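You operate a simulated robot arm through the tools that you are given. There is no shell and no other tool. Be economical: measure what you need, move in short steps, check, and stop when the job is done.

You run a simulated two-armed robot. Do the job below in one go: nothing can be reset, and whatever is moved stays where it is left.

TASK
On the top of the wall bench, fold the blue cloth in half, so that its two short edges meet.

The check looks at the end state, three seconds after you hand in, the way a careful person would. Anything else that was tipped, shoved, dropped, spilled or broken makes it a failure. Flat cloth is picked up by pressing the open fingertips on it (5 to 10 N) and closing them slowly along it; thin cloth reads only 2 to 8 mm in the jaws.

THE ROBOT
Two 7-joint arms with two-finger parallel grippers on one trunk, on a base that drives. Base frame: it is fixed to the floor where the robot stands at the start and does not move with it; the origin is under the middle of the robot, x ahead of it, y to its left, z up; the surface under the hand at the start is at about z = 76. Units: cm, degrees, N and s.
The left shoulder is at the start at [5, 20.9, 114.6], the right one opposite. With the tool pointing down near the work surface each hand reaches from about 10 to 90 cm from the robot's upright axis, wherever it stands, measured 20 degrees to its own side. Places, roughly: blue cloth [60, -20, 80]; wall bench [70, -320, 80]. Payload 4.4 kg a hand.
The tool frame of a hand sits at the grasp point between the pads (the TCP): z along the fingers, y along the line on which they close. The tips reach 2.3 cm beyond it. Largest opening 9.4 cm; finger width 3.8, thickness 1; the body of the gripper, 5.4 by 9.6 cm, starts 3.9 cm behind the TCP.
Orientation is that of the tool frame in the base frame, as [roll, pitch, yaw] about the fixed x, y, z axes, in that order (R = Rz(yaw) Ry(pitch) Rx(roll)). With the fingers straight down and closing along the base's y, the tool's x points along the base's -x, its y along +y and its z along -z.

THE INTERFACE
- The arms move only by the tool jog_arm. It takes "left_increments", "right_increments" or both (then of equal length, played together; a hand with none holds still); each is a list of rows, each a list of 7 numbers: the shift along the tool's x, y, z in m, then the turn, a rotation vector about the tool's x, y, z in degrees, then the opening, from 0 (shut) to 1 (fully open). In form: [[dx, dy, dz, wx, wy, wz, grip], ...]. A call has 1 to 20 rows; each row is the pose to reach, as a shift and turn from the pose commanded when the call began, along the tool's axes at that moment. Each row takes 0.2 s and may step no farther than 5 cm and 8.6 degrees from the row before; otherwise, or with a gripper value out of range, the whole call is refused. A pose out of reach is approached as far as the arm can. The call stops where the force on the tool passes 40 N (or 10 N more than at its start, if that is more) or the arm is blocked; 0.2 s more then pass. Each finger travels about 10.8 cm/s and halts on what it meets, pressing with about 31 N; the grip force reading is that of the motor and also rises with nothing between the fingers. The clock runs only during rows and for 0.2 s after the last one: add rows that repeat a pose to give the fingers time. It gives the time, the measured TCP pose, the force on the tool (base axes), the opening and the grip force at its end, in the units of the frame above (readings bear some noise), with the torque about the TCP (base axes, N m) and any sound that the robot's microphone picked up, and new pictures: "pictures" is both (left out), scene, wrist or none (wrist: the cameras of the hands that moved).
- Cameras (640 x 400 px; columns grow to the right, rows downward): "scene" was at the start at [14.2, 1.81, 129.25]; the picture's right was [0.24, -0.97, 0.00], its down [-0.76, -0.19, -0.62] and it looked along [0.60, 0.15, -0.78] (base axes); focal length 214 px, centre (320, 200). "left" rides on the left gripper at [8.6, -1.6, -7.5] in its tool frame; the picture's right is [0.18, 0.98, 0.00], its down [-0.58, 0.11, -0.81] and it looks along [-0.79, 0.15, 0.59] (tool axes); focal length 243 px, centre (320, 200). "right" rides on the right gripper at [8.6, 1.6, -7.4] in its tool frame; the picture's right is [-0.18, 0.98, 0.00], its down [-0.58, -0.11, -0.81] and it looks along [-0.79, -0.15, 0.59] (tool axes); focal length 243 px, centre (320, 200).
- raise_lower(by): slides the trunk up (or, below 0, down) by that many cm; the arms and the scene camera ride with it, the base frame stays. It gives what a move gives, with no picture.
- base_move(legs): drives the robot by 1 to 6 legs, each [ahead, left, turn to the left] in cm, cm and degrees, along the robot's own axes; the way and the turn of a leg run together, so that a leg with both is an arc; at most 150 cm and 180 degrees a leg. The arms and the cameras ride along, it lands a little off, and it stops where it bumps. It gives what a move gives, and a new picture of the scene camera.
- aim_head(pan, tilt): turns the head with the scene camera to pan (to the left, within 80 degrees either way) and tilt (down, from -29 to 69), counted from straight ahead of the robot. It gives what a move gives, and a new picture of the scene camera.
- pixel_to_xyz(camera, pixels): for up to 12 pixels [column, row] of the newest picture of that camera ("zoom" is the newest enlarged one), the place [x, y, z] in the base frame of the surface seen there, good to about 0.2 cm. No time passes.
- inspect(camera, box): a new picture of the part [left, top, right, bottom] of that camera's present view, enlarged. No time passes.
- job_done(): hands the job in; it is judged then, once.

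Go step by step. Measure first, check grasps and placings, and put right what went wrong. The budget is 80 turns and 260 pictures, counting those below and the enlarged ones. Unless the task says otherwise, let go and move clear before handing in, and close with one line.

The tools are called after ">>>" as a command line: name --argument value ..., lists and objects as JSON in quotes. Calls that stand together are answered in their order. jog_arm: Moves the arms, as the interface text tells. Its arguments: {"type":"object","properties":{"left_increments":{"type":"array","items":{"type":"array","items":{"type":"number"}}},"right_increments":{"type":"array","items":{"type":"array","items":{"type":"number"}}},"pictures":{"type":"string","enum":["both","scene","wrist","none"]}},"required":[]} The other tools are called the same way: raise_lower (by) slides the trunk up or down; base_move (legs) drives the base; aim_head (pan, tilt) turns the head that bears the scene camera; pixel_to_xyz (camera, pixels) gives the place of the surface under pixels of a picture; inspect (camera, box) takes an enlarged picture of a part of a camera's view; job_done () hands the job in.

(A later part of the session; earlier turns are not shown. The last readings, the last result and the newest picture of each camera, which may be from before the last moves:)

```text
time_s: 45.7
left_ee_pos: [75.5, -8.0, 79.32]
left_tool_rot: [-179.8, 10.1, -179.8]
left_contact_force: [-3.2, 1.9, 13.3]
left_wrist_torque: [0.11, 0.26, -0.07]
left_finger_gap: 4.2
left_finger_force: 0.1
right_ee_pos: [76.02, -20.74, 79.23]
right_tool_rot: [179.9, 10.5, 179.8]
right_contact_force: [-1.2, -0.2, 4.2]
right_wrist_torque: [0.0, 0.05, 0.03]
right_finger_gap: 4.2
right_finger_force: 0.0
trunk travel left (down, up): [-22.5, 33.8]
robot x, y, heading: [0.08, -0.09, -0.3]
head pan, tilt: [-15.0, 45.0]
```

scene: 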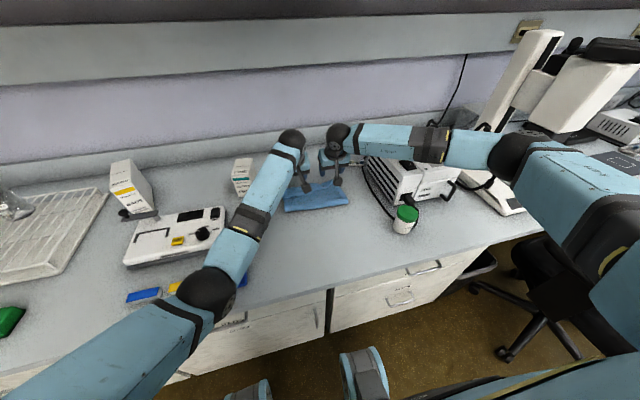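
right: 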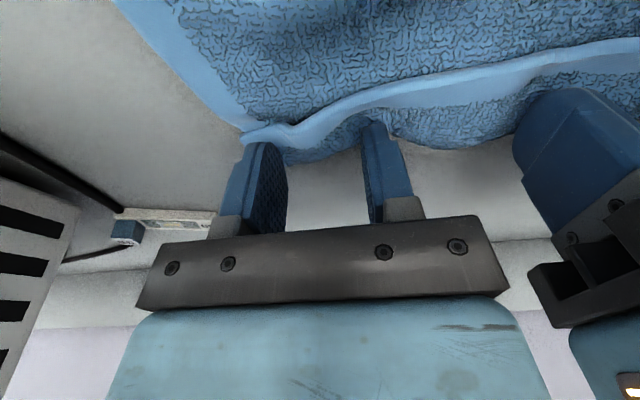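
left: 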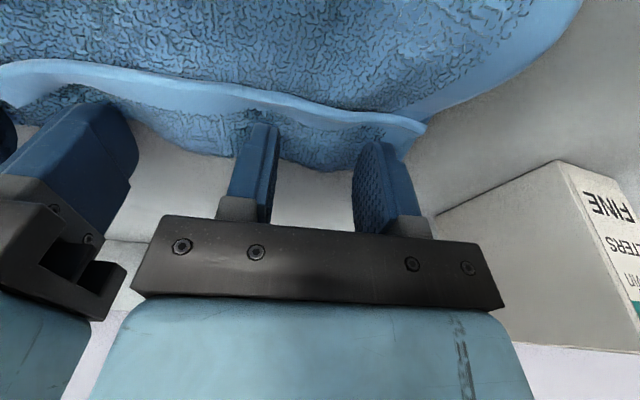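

>>> pixel_to_xyz --camera "left" --pixels '[[320, 108], [320, 140], [320, 172], [200, 85], [200, 120], [200, 152], [100, 62], [425, 125]]'

>>> pixel_to_xyz --camera "right" --pixels '[[310, 130], [310, 158], [450, 80], [450, 145], [350, 100], [245, 140]]'

>>> inspect --camera "scene" --box '[260, 110, 420, 220]'

```text
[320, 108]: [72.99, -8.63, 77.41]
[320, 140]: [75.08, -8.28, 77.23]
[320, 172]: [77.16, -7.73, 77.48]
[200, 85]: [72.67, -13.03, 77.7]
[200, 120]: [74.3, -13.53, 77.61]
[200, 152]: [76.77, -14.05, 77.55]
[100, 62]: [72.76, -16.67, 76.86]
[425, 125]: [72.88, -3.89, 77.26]
```

```text
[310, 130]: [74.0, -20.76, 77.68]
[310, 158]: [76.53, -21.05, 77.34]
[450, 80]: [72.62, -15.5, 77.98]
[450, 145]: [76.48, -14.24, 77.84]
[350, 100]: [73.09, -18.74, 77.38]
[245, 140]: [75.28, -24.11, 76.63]
```

```text
3.64 times, centred on (340, 165) of scene
```

zoom: 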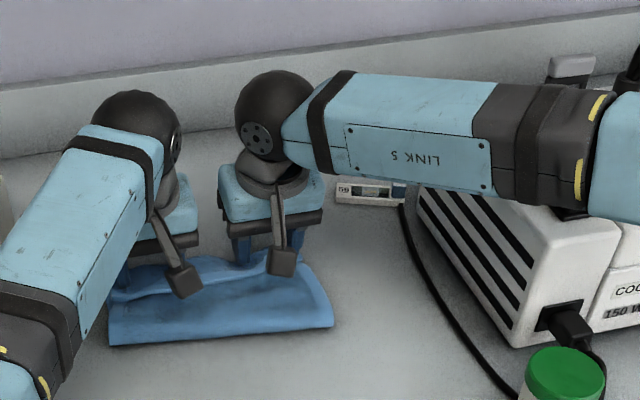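

The drag moved the whole cloth instead of peeling the flap. I'll measure where it lies, then undo the fold by carrying the folded edge back so the flap hangs free, and retry with a better wrist rotation.

>>> pixel_to_xyz --camera "zoom" --pixels '[[110, 344], [220, 336], [330, 325], [125, 272], [310, 265], [220, 300]]'

>>> jog_arm --left_increments '[[-0.002, 0, -0.015, 0, 0, 0, 0.4], [-0.012, 0, -0.02, 0, 0, 0, 0.35], [-0.02, 0, -0.018, 0, 0, 0, 0.35]]' --right_increments '[[-0.002, -0.005, -0.015, 0, 0, 0, 0.4], [-0.012, -0.012, -0.02, 0, 0, 0, 0.35], [-0.015, -0.015, -0.018, 0, 0, 0, 0.35]]' --pictures "wrist"

```text
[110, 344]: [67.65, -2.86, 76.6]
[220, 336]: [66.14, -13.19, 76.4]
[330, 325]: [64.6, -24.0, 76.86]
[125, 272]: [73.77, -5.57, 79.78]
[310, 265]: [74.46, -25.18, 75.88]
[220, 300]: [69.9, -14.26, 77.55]
```

```text
time_s: 46.5
left_ee_pos: [77.23, -8.51, 81.42]
left_tool_rot: [-179.6, 10.0, 180.0]
left_contact_force: [0.7, -0.1, -0.4]
left_wrist_torque: [0.0, 0.02, -0.03]
left_finger_gap: 3.3
left_finger_force: 0.1
right_ee_pos: [77.3, -22.11, 81.08]
right_tool_rot: [179.9, 10.3, 179.9]
right_contact_force: [0.4, -0.4, 0.2]
right_wrist_torque: [-0.01, 0.02, 0.0]
right_finger_gap: 3.28
right_finger_force: 0.1
trunk travel left (down, up): [-22.5, 33.8]
robot x, y, heading: [-0.13, -0.19, -0.2]
head pan, tilt: [-15.0, 45.0]
```

right: 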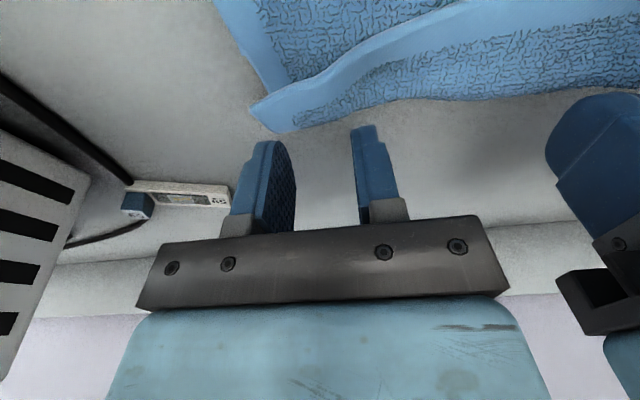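
left: 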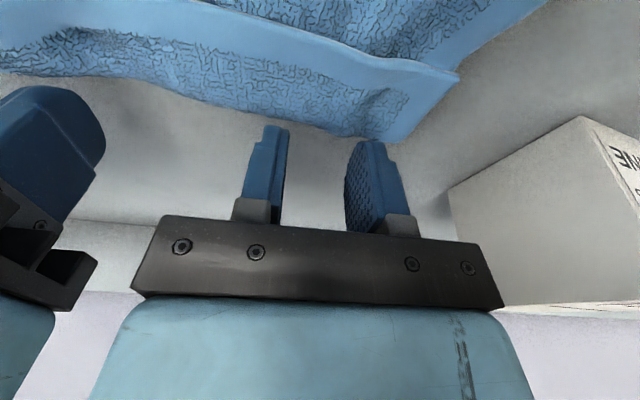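

Tips are just inside the second fold (x≈76). I press and pinch both layers there.

>>> jog_arm --left_increments '[[0.002, 0, 0.012, 0, 0, 0, 0.35], [0.0035, 0, 0.0197, 0, 0, 0, 0.35], [0.0038, 0, 0.0215, 0, 0, 0, 0.35], [0.0038, 0, 0.0215, 0, 0, 0, 0.35]]' --right_increments '[[0.002, 0, 0.012, 0, 0, 0, 0.35], [0.0032, 0, 0.0185, 0, 0, 0, 0.35], [0.0037, 0, 0.021, 0, 0, 0, 0.35], [0.0037, 0, 0.021, 0, 0, 0, 0.35]]' --pictures "none"

```text
time_s: 47.5
left_ee_pos: [77.27, -8.37, 79.29]
left_tool_rot: [-179.7, 10.2, -179.9]
left_contact_force: [0.0, -1.0, 9.2]
left_wrist_torque: [0.01, 0.11, 0.01]
left_finger_gap: 3.28
left_finger_force: 0.0
right_ee_pos: [77.35, -22.16, 79.16]
right_tool_rot: [179.9, 10.5, 179.9]
right_contact_force: [1.7, 0.2, 6.0]
right_wrist_torque: [0.04, 0.02, -0.02]
right_finger_gap: 3.27
right_finger_force: 0.0
trunk travel left (down, up): [-22.5, 33.8]
robot x, y, heading: [-0.07, -0.25, 0.3]
head pan, tilt: [-15.0, 45.0]
```

Press forces are good (9 and 6 N). Closing slowly.

>>> jog_arm --left_increments '[[0, 0, 0, 0, 0, 0, 0.32], [0, 0, 0, 0, 0, 0, 0.29], [0, 0, 0, 0, 0, 0, 0.26], [0, 0, 0, 0, 0, 0, 0.23], [0, 0, 0, 0, 0, 0, 0.2], [0, 0, 0, 0, 0, 0, 0.17], [0, 0, 0, 0, 0, 0, 0.14], [0, 0, 0, 0, 0, 0, 0.11], [0, 0, 0, 0, 0, 0, 0.08], [0, 0, 0, 0, 0, 0, 0.05], [0, 0, 0, 0, 0, 0, 0.02], [0, 0, 0, 0, 0, 0, 0], [0, 0, 0, 0, 0, 0, 0]]' --right_increments '[[0.0002, 0, 0.001, 0, 0, 0, 0.32], [0.0002, 0, 0.001, 0, 0, 0, 0.29], [0.0002, 0, 0.001, 0, 0, 0, 0.26], [0.0002, 0, 0.001, 0, 0, 0, 0.23], [0.0002, 0, 0.001, 0, 0, 0, 0.2], [0.0002, 0, 0.001, 0, 0, 0, 0.17], [0.0002, 0, 0.001, 0, 0, 0, 0.14], [0.0002, 0, 0.001, 0, 0, 0, 0.11], [0.0002, 0, 0.001, 0, 0, 0, 0.08], [0.0002, 0, 0.001, 0, 0, 0, 0.05], [0.0002, 0, 0.001, 0, 0, 0, 0.02], [0.0002, 0, 0.001, 0, 0, 0, 0], [0.0002, 0, 0.001, 0, 0, 0, 0]]' --pictures "wrist"

```text
time_s: 50.3
left_ee_pos: [77.05, -8.48, 79.41]
left_tool_rot: [-179.6, 10.2, -179.9]
left_contact_force: [0.2, -16.8, 7.1]
left_wrist_torque: [-0.37, 0.13, 0.3]
left_finger_gap: 0.67
left_finger_force: 30.8
right_ee_pos: [77.17, -21.94, 79.04]
right_tool_rot: [180.0, 10.6, -180.0]
right_contact_force: [-1.2, 17.7, 12.3]
right_wrist_torque: [0.48, 0.17, -0.14]
right_finger_gap: 0.39
right_finger_force: 30.8
trunk travel left (down, up): [-22.5, 33.8]
robot x, y, heading: [-0.12, 0.08, -0.2]
head pan, tilt: [-15.0, 45.0]
```

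right: 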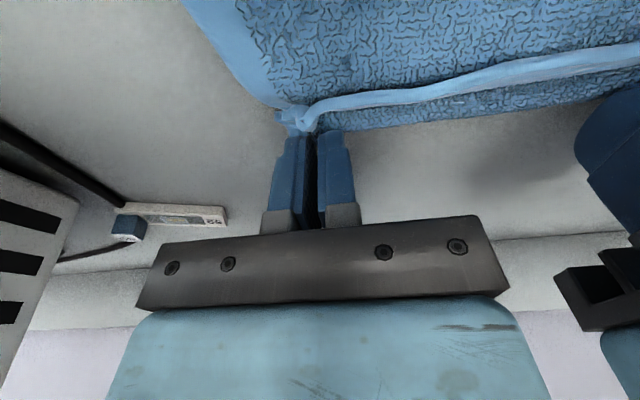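
left: 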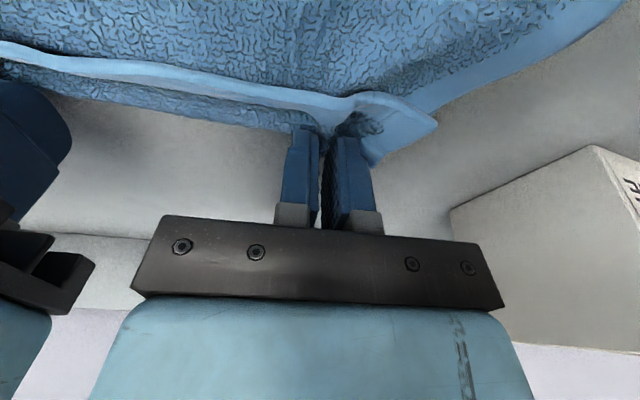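

Left holds 6.7 mm (two layers, hem free); right holds 3.9 mm, maybe only the flap. I'll lift 4 cm, easing the sideways tension, and look.

>>> jog_arm --left_increments '[[-0.0035, -0.003, -0.0197, 0, 0, 0, 0], [-0.007, -0.004, -0.0394, 0, 0, 0, 0], [-0.007, -0.004, -0.0394, 0, 0, 0, 0]]' --right_increments '[[-0.0035, 0.003, -0.0197, 0, 0, 0, 0], [-0.007, 0.004, -0.0394, 0, 0, 0, 0], [-0.007, 0.004, -0.0394, 0, 0, 0, 0]]'

>>> inspect --camera "scene" --box '[260, 110, 420, 220]'

```text
time_s: 51.1
left_ee_pos: [77.29, -8.8, 83.08]
left_tool_rot: [-179.9, 10.0, -179.8]
left_contact_force: [0.7, -7.9, -0.2]
left_wrist_torque: [-0.18, -0.01, 0.15]
left_finger_gap: 0.65
left_finger_force: 31.3
right_ee_pos: [77.41, -21.93, 82.87]
right_tool_rot: [-179.9, 10.3, 179.9]
right_contact_force: [-0.7, 8.5, 0.7]
right_wrist_torque: [0.23, 0.03, -0.05]
right_finger_gap: 0.35
right_finger_force: 31.0
trunk travel left (down, up): [-22.5, 33.8]
robot x, y, heading: [-0.09, -0.22, 0.2]
head pan, tilt: [-15.0, 45.0]
```

scene: 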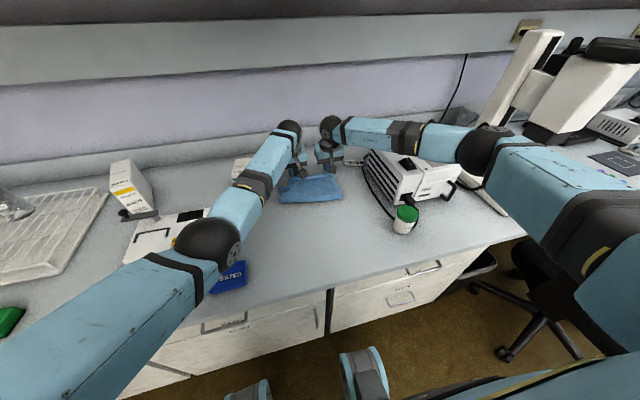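
right: 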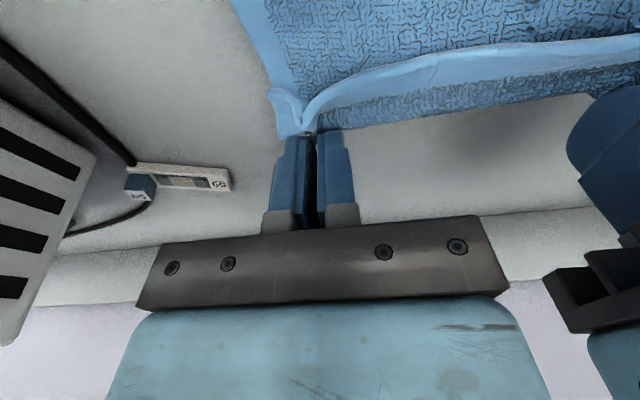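
left: 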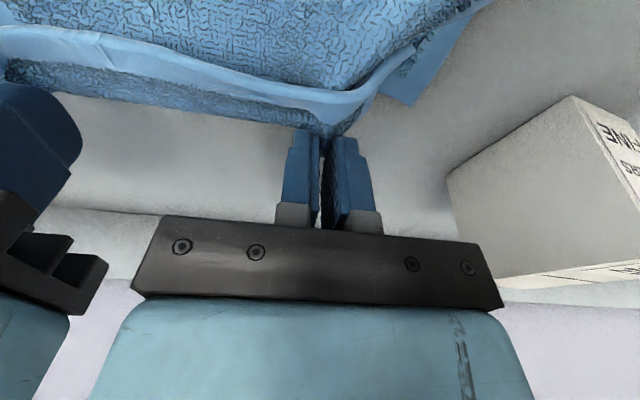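

```text
3.64 times, centred on (340, 165) of scene
```

zoom: 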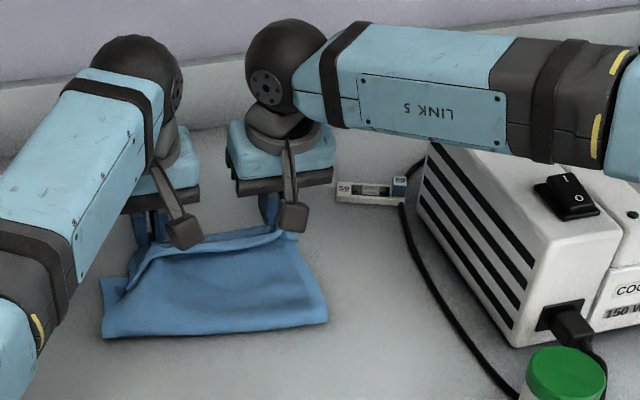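

The left grip is at the second fold with the flap's edge free. I'll carry both hands back over toward the robot on a high arc to unfold everything and let the flap hang loose.

>>> jog_arm --left_increments '[[0.022, 0, -0.03, 0, 0, 0, 0], [0.0435, 0, -0.0585, 0, 0, 0, 0], [0.071, 0, -0.075, 0, 0, 0, 0], [0.099, 0, -0.0886, 0, 0, 0, 0], [0.129, 0, -0.0925, 0, 0, 0, 0], [0.159, 0, -0.0941, 0, 0, 0, 0], [0.191, 0, -0.088, 0, 0, 0, 0], [0.2225, 0, -0.08, 0, 0, 0, 0], [0.249, 0, -0.074, 0, 0, 0, 0], [0.2753, 0, -0.069, 0, 0, 0, 0]]' --right_increments '[[0.022, 0, -0.03, 0, 0, 0, 0], [0.0435, 0, -0.0585, 0, 0, 0, 0], [0.071, 0, -0.075, 0, 0, 0, 0], [0.099, 0, -0.0886, 0, 0, 0, 0], [0.129, 0, -0.0925, 0, 0, 0, 0], [0.159, 0, -0.0941, 0, 0, 0, 0], [0.191, 0, -0.088, 0, 0, 0, 0], [0.2225, 0, -0.08, 0, 0, 0, 0], [0.249, 0, -0.074, 0, 0, 0, 0], [0.2753, 0, -0.069, 0, 0, 0, 0]]'

>>> inspect --camera "scene" --box '[260, 120, 420, 260]'

```text
time_s: 51.9
left_ee_pos: [70.65, -6.26, 90.9]
left_tool_rot: [179.5, 12.0, -178.4]
left_contact_force: [-4.4, -32.2, -3.8]
left_wrist_torque: [-0.9, 0.07, 0.43]
left_finger_gap: 0.77
left_finger_force: 30.9
right_ee_pos: [68.75, -20.82, 89.34]
right_tool_rot: [179.2, 10.7, -179.6]
right_contact_force: [5.2, 32.5, 4.1]
right_wrist_torque: [0.94, -0.09, -0.53]
right_finger_gap: 0.32
right_finger_force: 30.6
trunk travel left (down, up): [-22.5, 33.8]
robot x, y, heading: [0.12, -0.02, -0.1]
head pan, tilt: [-15.0, 45.0]
stopped in row 4 (right hand): the force on the tool passed its limit at 43 N (the readings are from after the stop); the commanded pose is now the measured one
```

scene: 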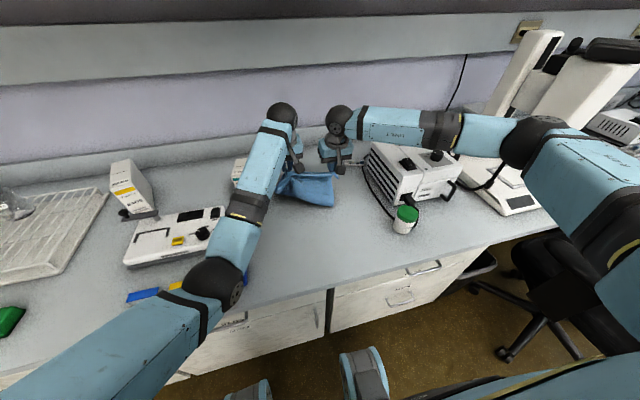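
right: 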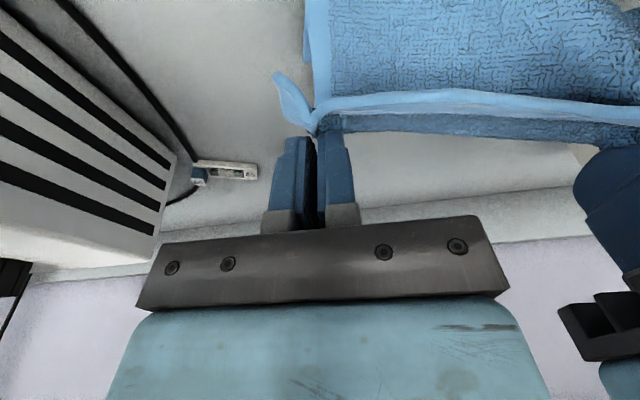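
left: 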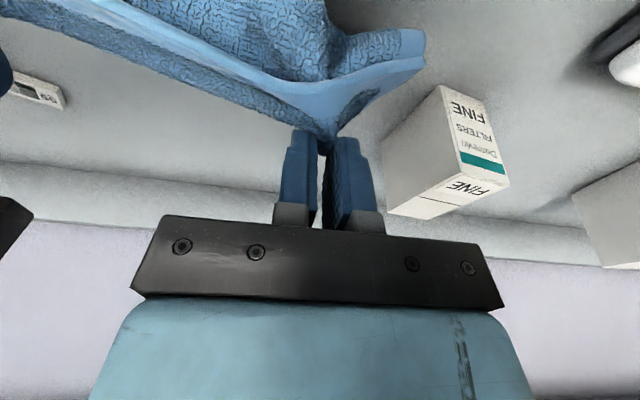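

```text
2.86 times, centred on (340, 190) of scene
```

zoom: 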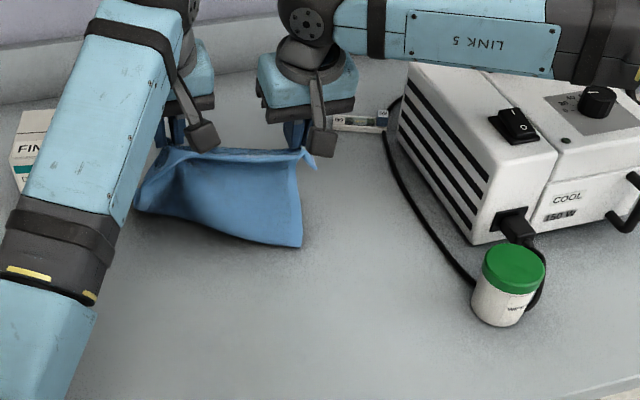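

The arms spread during the quick move and stretched the cloth (32 N). I relax that first, bringing the left hand in.

>>> jog_arm --left_increments '[[0.005, -0.007, 0.003, 0, 0, -0.5, 0], [0.01, -0.014, 0.006, 0, 0, -1, 0], [0.016, -0.02, 0.013, 0, 0, -1.5, 0], [0.016, -0.02, 0.013, 0, 0, -1.5, 0]]' --right_increments '[[0, 0, 0, 0, 0, 0, 0], [0, 0, 0, 0, 0, 0, 0], [0, 0, 0, 0, 0, 0, 0], [0, 0, 0, 0, 0, 0, 0]]' --pictures "none"

```text
time_s: 52.9
left_ee_pos: [70.78, -6.48, 90.17]
left_tool_rot: [178.9, 13.3, -175.7]
left_contact_force: [-5.5, -36.9, -3.2]
left_wrist_torque: [-0.99, 0.14, 0.48]
left_finger_gap: 0.79
left_finger_force: 31.4
right_ee_pos: [68.79, -21.27, 89.16]
right_tool_rot: [179.5, 10.6, -179.7]
right_contact_force: [5.4, 36.4, 2.7]
right_wrist_torque: [1.02, -0.12, -0.56]
right_finger_gap: 0.34
right_finger_force: 30.7
trunk travel left (down, up): [-22.5, 33.8]
robot x, y, heading: [0.3, -0.04, 0.3]
head pan, tilt: [-15.0, 45.0]
```

The left hand barely followed the command, so something may be blocking its arm. I'll check the elbow height near pixel (215,280).

>>> aim_head --pan 15 --tilt 50

>>> pixel_to_xyz --camera "scene" --pixels '[[320, 200]]'

```text
time_s: 53.9
left_ee_pos: [70.65, -6.36, 89.67]
left_tool_rot: [178.5, 12.9, -175.8]
left_contact_force: [-4.9, -38.6, -0.9]
left_wrist_torque: [-1.07, 0.1, 0.44]
left_finger_gap: 0.81
left_finger_force: 31.3
right_ee_pos: [68.69, -21.26, 89.09]
right_tool_rot: [179.4, 10.6, -179.8]
right_contact_force: [4.6, 39.2, 0.9]
right_wrist_torque: [1.05, -0.12, -0.49]
right_finger_gap: 0.37
right_finger_force: 31.2
trunk travel left (down, up): [-22.5, 33.8]
robot x, y, heading: [0.34, -0.46, 0.3]
head pan, tilt: [15.0, 50.0]
```

scene: 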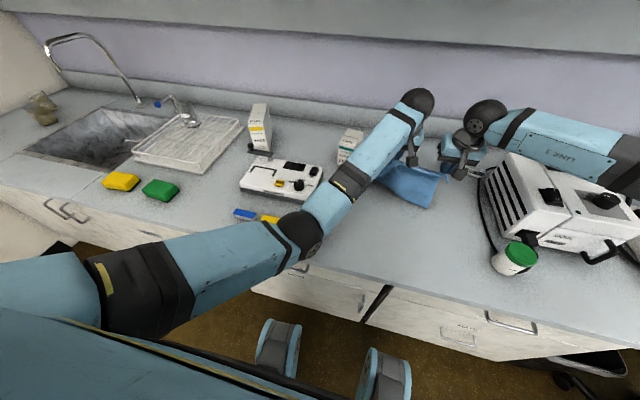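

```text
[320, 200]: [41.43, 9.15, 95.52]
```

>>> pixel_to_xyz --camera "scene" --pixels '[[300, 230], [290, 250], [310, 250], [270, 255], [240, 213], [268, 220], [320, 262], [260, 272], [360, 160]]'

>>> inspect --camera "scene" --box '[200, 120, 400, 300]'

```text
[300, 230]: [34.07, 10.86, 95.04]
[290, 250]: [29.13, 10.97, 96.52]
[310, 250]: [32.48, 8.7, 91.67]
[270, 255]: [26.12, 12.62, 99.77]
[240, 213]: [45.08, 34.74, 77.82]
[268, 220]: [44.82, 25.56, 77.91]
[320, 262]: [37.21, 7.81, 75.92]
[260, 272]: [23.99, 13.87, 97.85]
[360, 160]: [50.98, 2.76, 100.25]
```

```text
2.22 times, centred on (300, 210) of scene
```

zoom: 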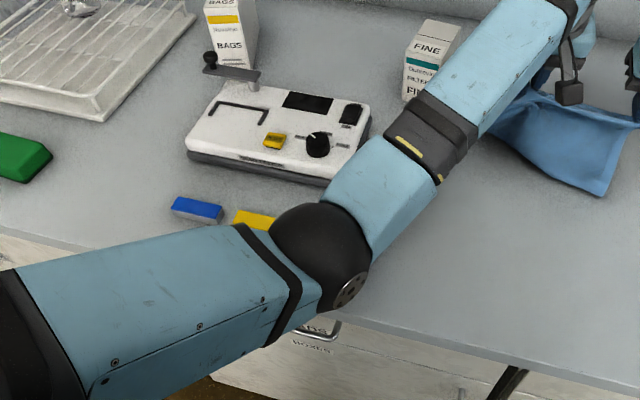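

The elbow looks clear of the bench, so I'll relieve the tension by moving the right hand toward the left, then nudge the left a little.

>>> jog_arm --right_increments '[[0, 0.005, 0, 0, 0, 0, 0], [0, 0.01, 0, 0, 0, 0, 0], [0, 0.015, 0, 0, 0, 0, 0], [0, 0.015, 0, 0, 0, 0, 0]]' --pictures "none"

```text
time_s: 54.9
left_ee_pos: [70.62, -6.1, 89.32]
left_tool_rot: [178.5, 12.6, -175.7]
left_contact_force: [-0.9, -12.8, -0.4]
left_wrist_torque: [-0.36, 0.03, 0.18]
left_finger_gap: 0.65
left_finger_force: 30.9
right_ee_pos: [68.76, -20.0, 89.19]
right_tool_rot: [179.6, 10.5, -179.9]
right_contact_force: [2.0, 13.1, -0.6]
right_wrist_torque: [0.32, -0.04, -0.17]
right_finger_gap: 0.29
right_finger_force: 31.0
trunk travel left (down, up): [-22.5, 33.8]
robot x, y, heading: [-0.02, -0.3, 0.1]
head pan, tilt: [15.0, 50.0]
```

Tension fell to 13 N. I test whether the left hand now follows a small move.

>>> jog_arm --left_increments '[[0.006, -0.003, 0, 0, 0, 0, 0], [0.012, -0.006, 0, 0, 0, 0, 0], [0.018, -0.008, 0, 0, 0, 0, 0], [0.018, -0.008, 0, 0, 0, 0, 0]]' --pictures "scene"

```text
time_s: 56.1
left_ee_pos: [69.81, -6.14, 89.92]
left_tool_rot: [178.4, 13.7, -174.9]
left_contact_force: [-0.7, -6.9, -0.3]
left_wrist_torque: [-0.19, 0.0, 0.1]
left_finger_gap: 0.59
left_finger_force: 31.1
right_ee_pos: [68.76, -19.75, 89.21]
right_tool_rot: [179.4, 10.7, -179.8]
right_contact_force: [-0.5, 8.8, 1.2]
right_wrist_torque: [0.17, -0.01, -0.13]
right_finger_gap: 0.29
right_finger_force: 31.1
trunk travel left (down, up): [-22.5, 33.8]
robot x, y, heading: [0.32, 0.09, 0.1]
head pan, tilt: [15.0, 50.0]
stopped in row 4 (left hand): the arm was blocked; the commanded pose is now the measured one
```

scene: 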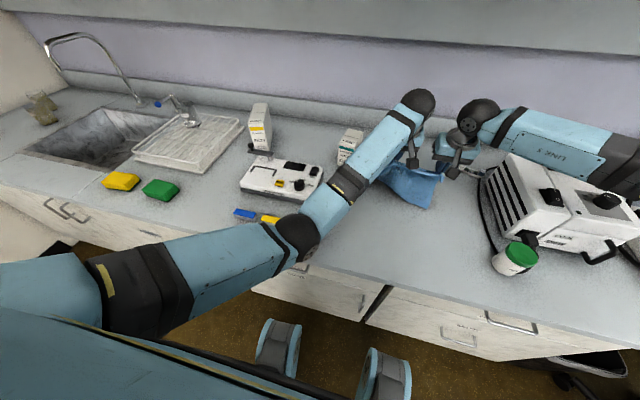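

The left arm is jammed, with its elbow swung inward and low. I'll extend both hands back toward +x so the elbow frees itself.

>>> jog_arm --left_increments '[[-0.01, 0, 0, 0, -1, 0, 0], [-0.02, 0.002, 0, 0, -2, 0, 0], [-0.03, 0.004, 0, 0, -3, 0, 0], [-0.04, 0.006, 0, 0, -4, 0, 0], [-0.05, 0.008, 0, 0, -4, 0, 0]]' --right_increments '[[-0.01, 0, 0, 0, 0, 0, 0], [-0.02, 0.002, 0, 0, 0, 0, 0], [-0.03, 0.004, 0, 0, 0, 0, 0], [-0.04, 0.006, 0, 0, 0, 0, 0], [-0.05, 0.008, 0, 0, 0, 0, 0]]' --pictures "scene"

```text
time_s: 57.3
left_ee_pos: [74.36, -5.49, 91.23]
left_tool_rot: [178.7, 17.5, -175.4]
left_contact_force: [1.1, -7.0, -0.6]
left_wrist_torque: [-0.16, -0.01, 0.07]
left_finger_gap: 0.61
left_finger_force: 30.9
right_ee_pos: [73.7, -19.1, 89.99]
right_tool_rot: [179.5, 10.6, -180.0]
right_contact_force: [-0.4, 6.6, 0.5]
right_wrist_torque: [0.15, -0.04, -0.12]
right_finger_gap: 0.29
right_finger_force: 31.2
trunk travel left (down, up): [-22.5, 33.8]
robot x, y, heading: [0.41, 0.06, 0.2]
head pan, tilt: [15.0, 50.0]
```

scene: 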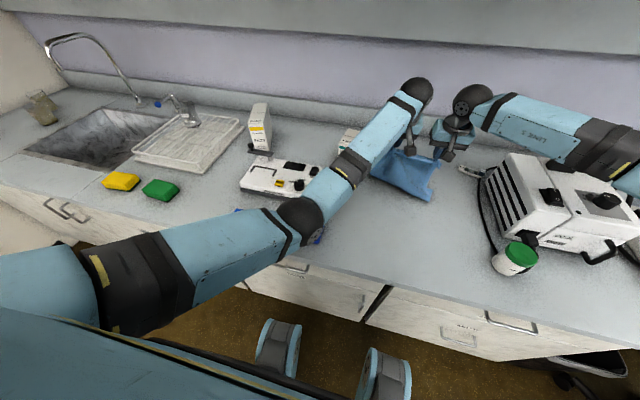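

Extending frees it. Rather than folding that arm back, I'll back the base away: both hands then retreat in step and the cloth unfolds.

>>> base_move --legs '[[-12, 0, 0]]'

```text
time_s: 58.5
left_ee_pos: [62.47, -5.46, 91.25]
left_tool_rot: [178.6, 17.6, -175.3]
left_contact_force: [-0.4, -8.4, 0.0]
left_wrist_torque: [-0.16, 0.01, 0.1]
left_finger_gap: 0.6
left_finger_force: 30.9
right_ee_pos: [61.79, -19.06, 90.12]
right_tool_rot: [179.5, 10.6, -180.0]
right_contact_force: [0.4, 8.6, 1.3]
right_wrist_torque: [0.21, -0.04, -0.08]
right_finger_gap: 0.29
right_finger_force: 30.5
trunk travel left (down, up): [-22.5, 33.8]
robot x, y, heading: [-11.5, -0.05, -0.0]
head pan, tilt: [15.0, 50.0]
```

scene: 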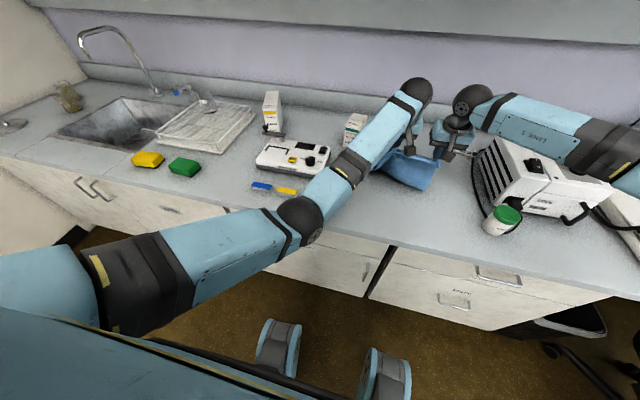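

That works smoothly. I back off 8 cm more and look from the scene camera aimed at the hands.

>>> base_move --legs '[[-8, 0, 0]]'

>>> aim_head --pan -12 --tilt 36

>>> inspect --camera "right" --box '[0, 0, 640, 400]'

>>> inspect --camera "left" --box '[0, 0, 640, 400]'

```text
time_s: 59.6
left_ee_pos: [54.71, -5.52, 91.27]
left_tool_rot: [178.7, 17.6, -175.3]
left_contact_force: [0.1, -7.7, -0.4]
left_wrist_torque: [-0.18, 0.02, 0.1]
left_finger_gap: 0.58
left_finger_force: 30.7
right_ee_pos: [53.92, -19.07, 90.0]
right_tool_rot: [179.5, 10.6, -179.8]
right_contact_force: [0.1, 8.5, 1.0]
right_wrist_torque: [0.21, 0.03, -0.09]
right_finger_gap: 0.32
right_finger_force: 30.8
trunk travel left (down, up): [-22.5, 33.8]
robot x, y, heading: [-20.13, -0.04, -0.1]
head pan, tilt: [15.0, 50.0]
```

scene: 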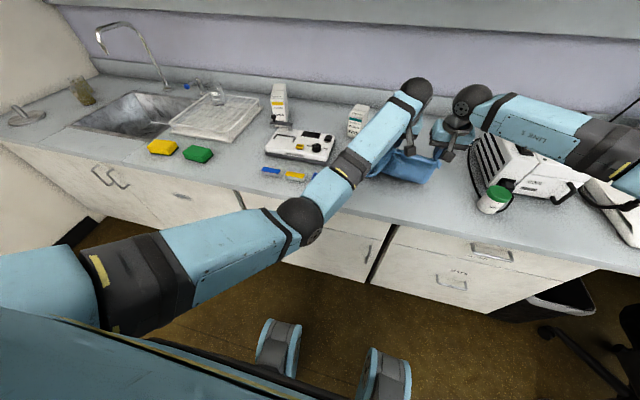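

```text
time_s: 60.5
left_ee_pos: [54.73, -5.57, 91.34]
left_tool_rot: [178.7, 17.5, -175.3]
left_contact_force: [0.0, -8.2, 0.2]
left_wrist_torque: [-0.16, -0.02, 0.08]
left_finger_gap: 0.59
left_finger_force: 31.2
right_ee_pos: [53.99, -19.09, 89.99]
right_tool_rot: [179.5, 10.7, -179.9]
right_contact_force: [-0.4, 6.7, -0.9]
right_wrist_torque: [0.16, 0.03, -0.11]
right_finger_gap: 0.28
right_finger_force: 31.1
trunk travel left (down, up): [-22.5, 33.8]
robot x, y, heading: [-19.62, 0.13, -0.1]
head pan, tilt: [-12.0, 36.0]
```

scene: 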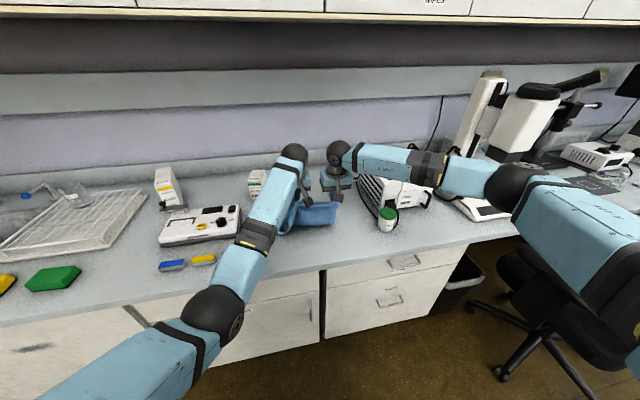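

```text
1.00 times, centred on (320, 200) of right (not enlarged: the box is as wide or as high as the picture)
```

zoom: 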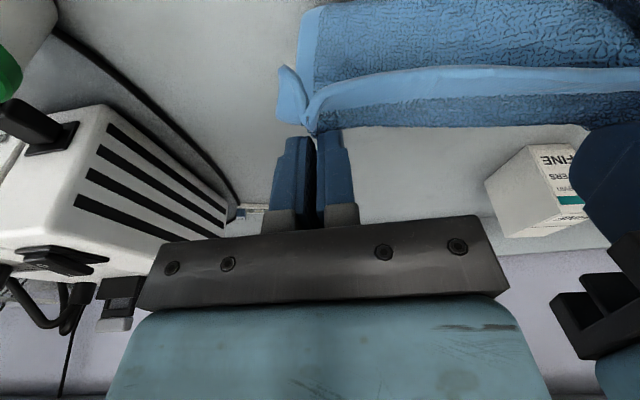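

```text
1.00 times, centred on (320, 200) of left (not enlarged: the box is as wide or as high as the picture)
```

zoom: 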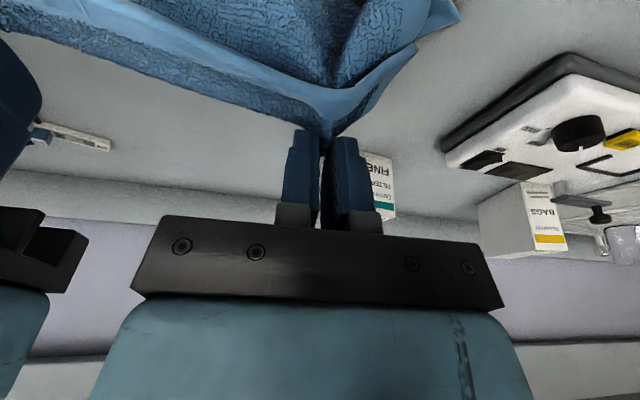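

>>> inspect --camera "scene" --box '[240, 130, 400, 260]'

>>> pixel_to_xyz --camera "right" --pixels '[[400, 75], [400, 100], [400, 120], [500, 50], [500, 20], [420, 10], [310, 50], [310, 10], [285, 90]]'

```text
3.08 times, centred on (320, 195) of scene
```

zoom: 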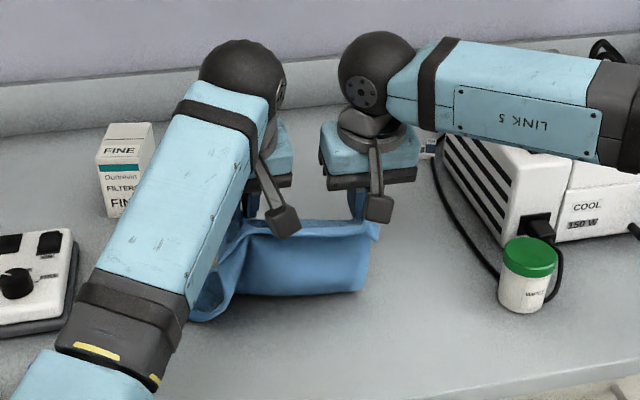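

```text
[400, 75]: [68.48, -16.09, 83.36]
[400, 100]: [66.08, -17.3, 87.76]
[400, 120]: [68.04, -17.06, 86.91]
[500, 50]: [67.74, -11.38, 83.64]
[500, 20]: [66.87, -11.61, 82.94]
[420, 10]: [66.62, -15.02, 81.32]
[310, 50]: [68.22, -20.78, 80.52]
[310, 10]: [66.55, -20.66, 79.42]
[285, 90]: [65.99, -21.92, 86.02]
```

>>> pixel_to_xyz --camera "zoom" --pixels '[[300, 230], [300, 260], [300, 290], [300, 305], [360, 285], [250, 290], [205, 318], [372, 232], [230, 260], [365, 215]]'

```text
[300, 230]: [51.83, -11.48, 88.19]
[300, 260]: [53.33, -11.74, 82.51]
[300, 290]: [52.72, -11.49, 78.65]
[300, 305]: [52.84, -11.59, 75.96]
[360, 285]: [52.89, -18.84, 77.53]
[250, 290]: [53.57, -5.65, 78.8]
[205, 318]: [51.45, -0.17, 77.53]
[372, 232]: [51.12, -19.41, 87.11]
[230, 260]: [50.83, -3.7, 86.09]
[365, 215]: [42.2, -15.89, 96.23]
```

The sheet now hangs from the hands at x≈52 down to the bench, with the rest trailing behind. I lower the trunk a little and back up further so it lays out flat.

>>> raise_lower --by -4

>>> base_move --legs '[[-7, 0, 0]]'

>>> inspect --camera "scene" --box '[240, 110, 400, 240]'

>>> inspect --camera "left" --box '[0, 0, 640, 400]'

```text
time_s: 61.3
left_ee_pos: [54.71, -5.61, 87.28]
left_tool_rot: [178.8, 17.7, -175.3]
left_contact_force: [0.1, -6.9, -0.5]
left_wrist_torque: [-0.22, -0.02, 0.08]
left_finger_gap: 0.6
left_finger_force: 31.4
right_ee_pos: [54.01, -19.0, 86.09]
right_tool_rot: [179.6, 10.6, -179.9]
right_contact_force: [-0.3, 7.6, 0.7]
right_wrist_torque: [0.21, -0.02, -0.1]
right_finger_gap: 0.27
right_finger_force: 31.3
trunk travel left (down, up): [-18.5, 37.8]
robot x, y, heading: [-19.83, 0.37, -0.0]
head pan, tilt: [-12.0, 36.0]
```

```text
time_s: 62.3
left_ee_pos: [47.69, -5.51, 87.29]
left_tool_rot: [178.7, 17.5, -175.3]
left_contact_force: [-0.8, -7.4, -1.1]
left_wrist_torque: [-0.15, 0.04, 0.06]
left_finger_gap: 0.61
left_finger_force: 30.7
right_ee_pos: [47.09, -19.13, 86.13]
right_tool_rot: [179.5, 10.6, -179.9]
right_contact_force: [-0.6, 7.4, 1.1]
right_wrist_torque: [0.18, 0.01, -0.08]
right_finger_gap: 0.32
right_finger_force: 30.7
trunk travel left (down, up): [-18.5, 37.8]
robot x, y, heading: [-26.8, 0.3, 0.0]
head pan, tilt: [-12.0, 36.0]
```

scene: 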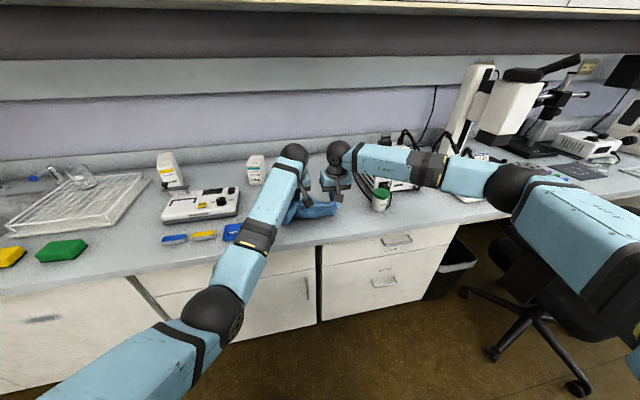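

```text
3.08 times, centred on (320, 175) of scene
```

zoom: 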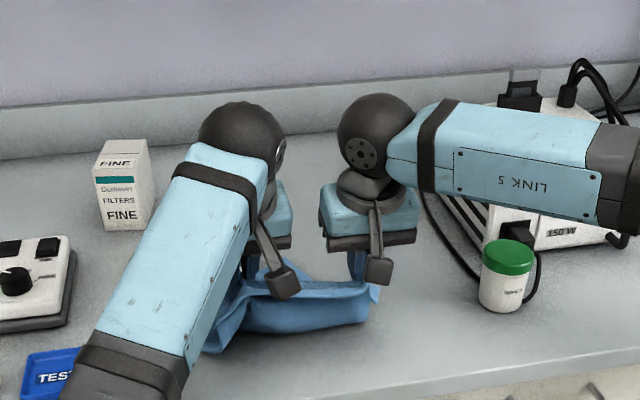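

```text
1.00 times, centred on (320, 200) of left (not enlarged: the box is as wide or as high as the picture)
```

zoom: 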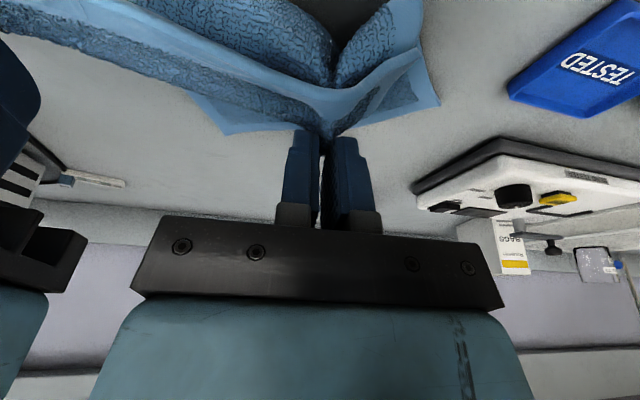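

The cloth is limp enough to hang like a curtain. I'll raise it clear of the bench, so it unfolds by gravity, and then lay it down flat.

>>> raise_lower --by 20

>>> aim_head --pan -12 --tilt 45

>>> inspect --camera "scene" --box '[220, 110, 420, 260]'

>>> inspect --camera "right" --box '[0, 0, 640, 400]'

```text
time_s: 64.5
left_ee_pos: [47.73, -5.66, 107.24]
left_tool_rot: [178.7, 17.5, -175.4]
left_contact_force: [-1.0, -5.9, -1.0]
left_wrist_torque: [-0.15, 0.02, 0.08]
left_finger_gap: 0.6
left_finger_force: 31.4
right_ee_pos: [46.92, -19.12, 105.98]
right_tool_rot: [179.6, 10.6, -180.0]
right_contact_force: [0.0, 6.9, 0.9]
right_wrist_torque: [0.19, -0.02, -0.1]
right_finger_gap: 0.26
right_finger_force: 30.8
trunk travel left (down, up): [-38.5, 17.8]
robot x, y, heading: [-26.88, 0.09, -0.0]
head pan, tilt: [-12.0, 36.0]
```

```text
time_s: 65.2
left_ee_pos: [47.72, -5.57, 107.2]
left_tool_rot: [178.7, 17.5, -175.2]
left_contact_force: [-0.1, -7.3, -1.4]
left_wrist_torque: [-0.16, -0.01, 0.1]
left_finger_gap: 0.62
left_finger_force: 30.7
right_ee_pos: [46.98, -19.05, 106.13]
right_tool_rot: [179.5, 10.5, -180.0]
right_contact_force: [0.3, 7.0, 0.4]
right_wrist_torque: [0.16, 0.03, -0.12]
right_finger_gap: 0.28
right_finger_force: 31.0
trunk travel left (down, up): [-38.5, 17.8]
robot x, y, heading: [-26.41, 0.08, 0.4]
head pan, tilt: [-12.0, 45.0]
```

scene: 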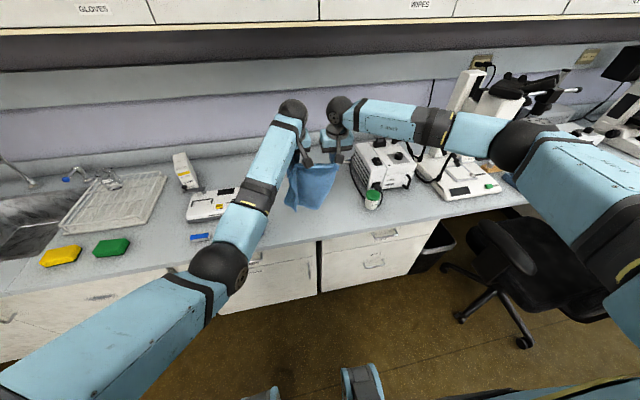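

```text
2.67 times, centred on (320, 185) of scene
```

zoom: 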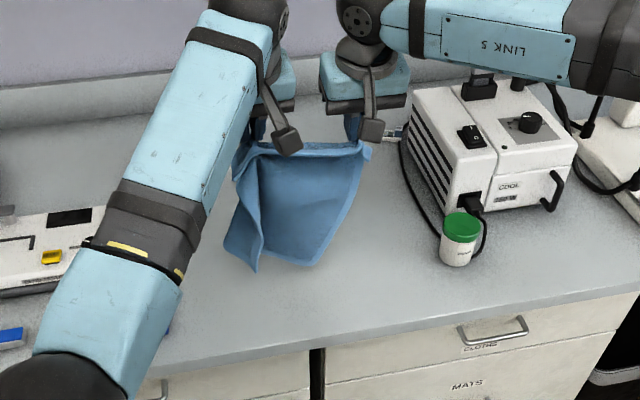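

```text
1.00 times, centred on (320, 200) of right (not enlarged: the box is as wide or as high as the picture)
```

zoom: 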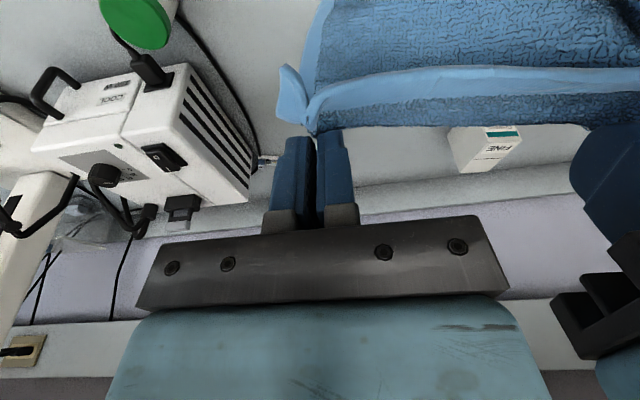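

The cloth now hangs unfolded like a curtain. I'll measure its bottom edge before laying it down.

>>> pixel_to_xyz --camera "zoom" --pixels '[[300, 150], [300, 200], [300, 258], [255, 268], [228, 245], [315, 262], [350, 180], [240, 210], [365, 150], [285, 270]]'

```text
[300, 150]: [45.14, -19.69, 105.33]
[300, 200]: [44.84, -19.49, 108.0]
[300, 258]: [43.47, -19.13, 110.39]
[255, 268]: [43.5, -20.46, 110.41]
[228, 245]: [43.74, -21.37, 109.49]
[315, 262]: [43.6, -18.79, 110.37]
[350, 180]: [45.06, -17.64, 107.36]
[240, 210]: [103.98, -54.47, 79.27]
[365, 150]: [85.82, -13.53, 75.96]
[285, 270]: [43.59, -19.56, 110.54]
```

>>> pixel_to_xyz --camera "scene" --pixels '[[296, 209], [312, 207], [287, 201], [331, 178], [312, 185], [312, 167], [320, 206], [305, 225], [300, 175]]'

```text
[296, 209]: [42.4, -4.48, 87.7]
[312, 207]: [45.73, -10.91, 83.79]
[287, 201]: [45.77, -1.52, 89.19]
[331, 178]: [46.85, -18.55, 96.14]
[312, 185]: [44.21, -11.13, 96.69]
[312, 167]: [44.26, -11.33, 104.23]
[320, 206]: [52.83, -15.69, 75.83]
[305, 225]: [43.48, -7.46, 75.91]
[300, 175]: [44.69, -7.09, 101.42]
```

The bottom edge hangs at z≈84. I'll drive forward 22 cm, lower until it touches at x≈66, then alternate backing and lowering to lay it flat.

>>> base_move --legs '[[22, 0, 0]]'

>>> raise_lower --by -9

>>> base_move --legs '[[-5, 0, 0]]'

>>> raise_lower --by -4

>>> base_move --legs '[[-5, 0, 0]]'

>>> raise_lower --by -4

>>> base_move --legs '[[-5, 0, 0]]'

>>> raise_lower --by -4

>>> inspect --camera "scene" --box '[220, 110, 420, 260]'

```text
time_s: 66.9
left_ee_pos: [69.87, -5.53, 107.26]
left_tool_rot: [178.8, 17.5, -175.4]
left_contact_force: [-0.3, -6.9, -0.3]
left_wrist_torque: [-0.15, 0.05, 0.05]
left_finger_gap: 0.61
left_finger_force: 31.8
right_ee_pos: [69.11, -19.07, 106.0]
right_tool_rot: [179.6, 10.7, -179.8]
right_contact_force: [0.4, 7.4, 0.5]
right_wrist_torque: [0.18, 0.02, -0.08]
right_finger_gap: 0.27
right_finger_force: 31.6
trunk travel left (down, up): [-38.5, 17.8]
robot x, y, heading: [-4.54, -0.14, -0.1]
head pan, tilt: [-12.0, 45.0]
```

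scene: 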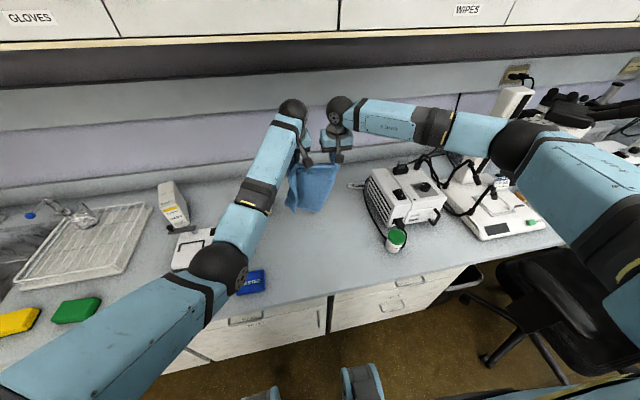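

```text
time_s: 68.2
left_ee_pos: [69.76, -5.71, 98.36]
left_tool_rot: [178.8, 17.6, -175.3]
left_contact_force: [-1.0, -6.1, -1.1]
left_wrist_torque: [-0.19, 0.01, 0.07]
left_finger_gap: 0.6
left_finger_force: 30.9
right_ee_pos: [69.09, -19.02, 97.16]
right_tool_rot: [179.4, 10.6, -179.9]
right_contact_force: [0.1, 5.2, 1.3]
right_wrist_torque: [0.17, 0.05, -0.13]
right_finger_gap: 0.29
right_finger_force: 30.8
trunk travel left (down, up): [-29.5, 26.8]
robot x, y, heading: [-4.82, -0.01, -0.2]
head pan, tilt: [-12.0, 45.0]
```

```text
time_s: 69.1
left_ee_pos: [64.9, -5.59, 98.35]
left_tool_rot: [178.7, 17.6, -175.3]
left_contact_force: [-1.5, -6.4, -0.8]
left_wrist_torque: [-0.14, 0.02, 0.06]
left_finger_gap: 0.57
left_finger_force: 30.4
right_ee_pos: [64.23, -19.02, 97.08]
right_tool_rot: [179.4, 10.7, -179.7]
right_contact_force: [0.3, 6.7, 0.4]
right_wrist_torque: [0.15, 0.01, -0.1]
right_finger_gap: 0.28
right_finger_force: 31.3
trunk travel left (down, up): [-29.5, 26.8]
robot x, y, heading: [-9.66, -0.02, 0.1]
head pan, tilt: [-12.0, 45.0]
```

scene: 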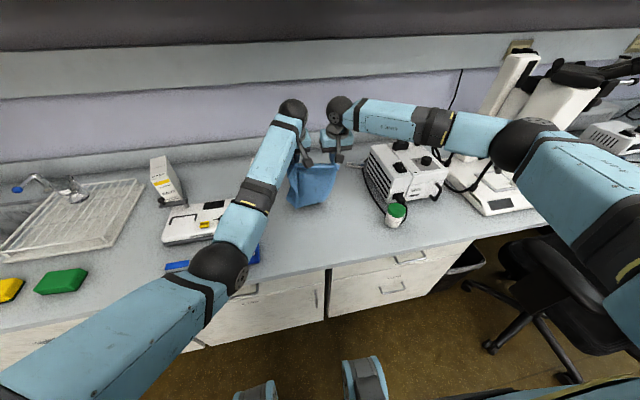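

```text
time_s: 69.9
left_ee_pos: [64.92, -5.5, 94.35]
left_tool_rot: [178.7, 17.5, -175.4]
left_contact_force: [-0.7, -6.7, -1.1]
left_wrist_torque: [-0.16, 0.0, 0.07]
left_finger_gap: 0.6
left_finger_force: 31.2
right_ee_pos: [64.27, -18.97, 93.01]
right_tool_rot: [179.3, 10.6, -179.8]
right_contact_force: [1.3, 6.0, 0.9]
right_wrist_torque: [0.15, -0.03, -0.06]
right_finger_gap: 0.28
right_finger_force: 30.7
trunk travel left (down, up): [-25.5, 30.8]
robot x, y, heading: [-9.56, 0.21, -0.3]
head pan, tilt: [-12.0, 45.0]
```

```text
time_s: 70.8
left_ee_pos: [59.94, -5.63, 94.31]
left_tool_rot: [178.7, 17.6, -175.4]
left_contact_force: [-0.2, -6.1, 0.4]
left_wrist_torque: [-0.14, 0.0, 0.1]
left_finger_gap: 0.61
left_finger_force: 30.8
right_ee_pos: [59.34, -19.04, 93.14]
right_tool_rot: [179.4, 10.6, -180.0]
right_contact_force: [-0.3, 6.3, -0.1]
right_wrist_torque: [0.13, 0.01, -0.12]
right_finger_gap: 0.28
right_finger_force: 31.4
trunk travel left (down, up): [-25.5, 30.8]
robot x, y, heading: [-14.36, -0.01, -0.4]
head pan, tilt: [-12.0, 45.0]
```

scene: 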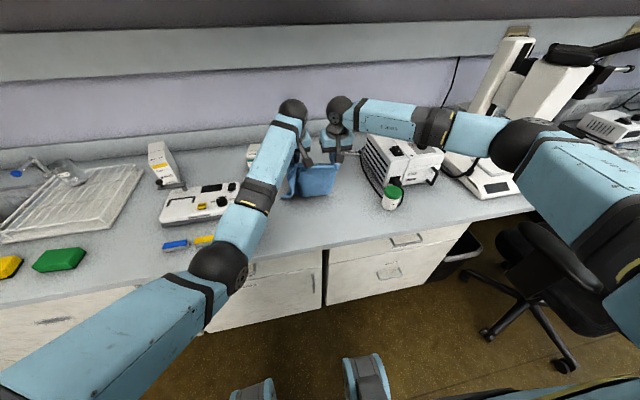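

```text
time_s: 71.7
left_ee_pos: [60.01, -5.72, 90.24]
left_tool_rot: [178.9, 17.6, -175.4]
left_contact_force: [-1.0, -6.5, -0.7]
left_wrist_torque: [-0.11, 0.0, 0.02]
left_finger_gap: 0.62
left_finger_force: 30.8
right_ee_pos: [59.43, -19.07, 89.11]
right_tool_rot: [179.3, 10.6, -179.8]
right_contact_force: [0.7, 6.1, 0.0]
right_wrist_torque: [0.17, 0.0, -0.06]
right_finger_gap: 0.28
right_finger_force: 30.9
trunk travel left (down, up): [-21.5, 34.8]
robot x, y, heading: [-14.19, 0.03, 0.0]
head pan, tilt: [-12.0, 45.0]
```

```text
time_s: 72.6
left_ee_pos: [55.08, -5.65, 90.38]
left_tool_rot: [178.8, 17.7, -175.4]
left_contact_force: [-0.1, -6.6, -0.5]
left_wrist_torque: [-0.13, 0.01, 0.05]
left_finger_gap: 0.62
left_finger_force: 30.8
right_ee_pos: [54.37, -19.17, 89.1]
right_tool_rot: [179.4, 10.6, -180.0]
right_contact_force: [-0.1, 6.0, -0.1]
right_wrist_torque: [0.16, -0.01, -0.07]
right_finger_gap: 0.3
right_finger_force: 31.6
trunk travel left (down, up): [-21.5, 34.8]
robot x, y, heading: [-19.11, 0.33, 0.1]
head pan, tilt: [-12.0, 45.0]
```

scene: 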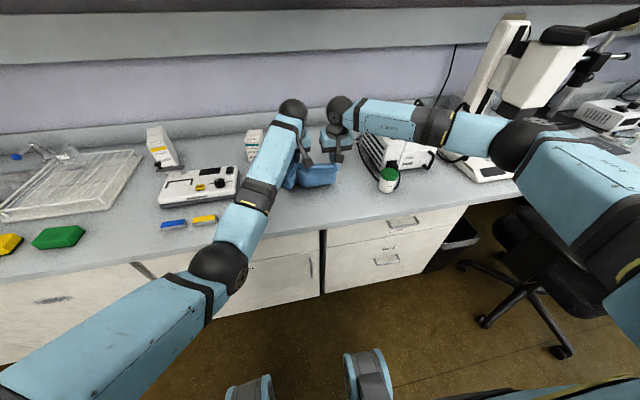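

```text
time_s: 73.4
left_ee_pos: [55.09, -5.54, 86.32]
left_tool_rot: [178.8, 17.6, -175.3]
left_contact_force: [-0.2, -5.8, -0.8]
left_wrist_torque: [-0.13, -0.03, 0.08]
left_finger_gap: 0.62
left_finger_force: 31.1
right_ee_pos: [54.42, -19.01, 85.13]
right_tool_rot: [179.4, 10.6, -179.8]
right_contact_force: [0.5, 5.1, 0.4]
right_wrist_torque: [0.16, 0.0, -0.11]
right_finger_gap: 0.3
right_finger_force: 30.7
trunk travel left (down, up): [-17.5, 38.8]
robot x, y, heading: [-19.11, -0.03, 0.0]
head pan, tilt: [-12.0, 45.0]
```

```text
2.67 times, centred on (320, 185) of scene
```

zoom: 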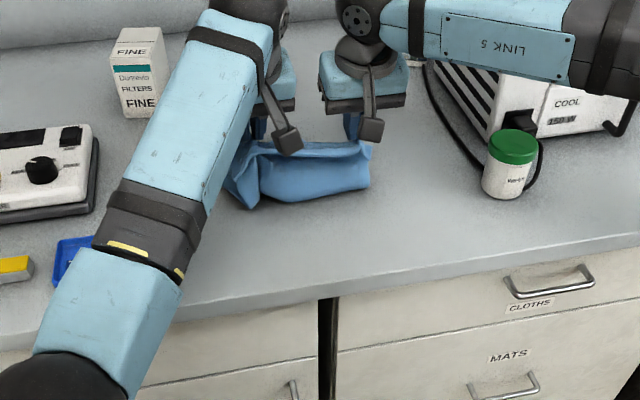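

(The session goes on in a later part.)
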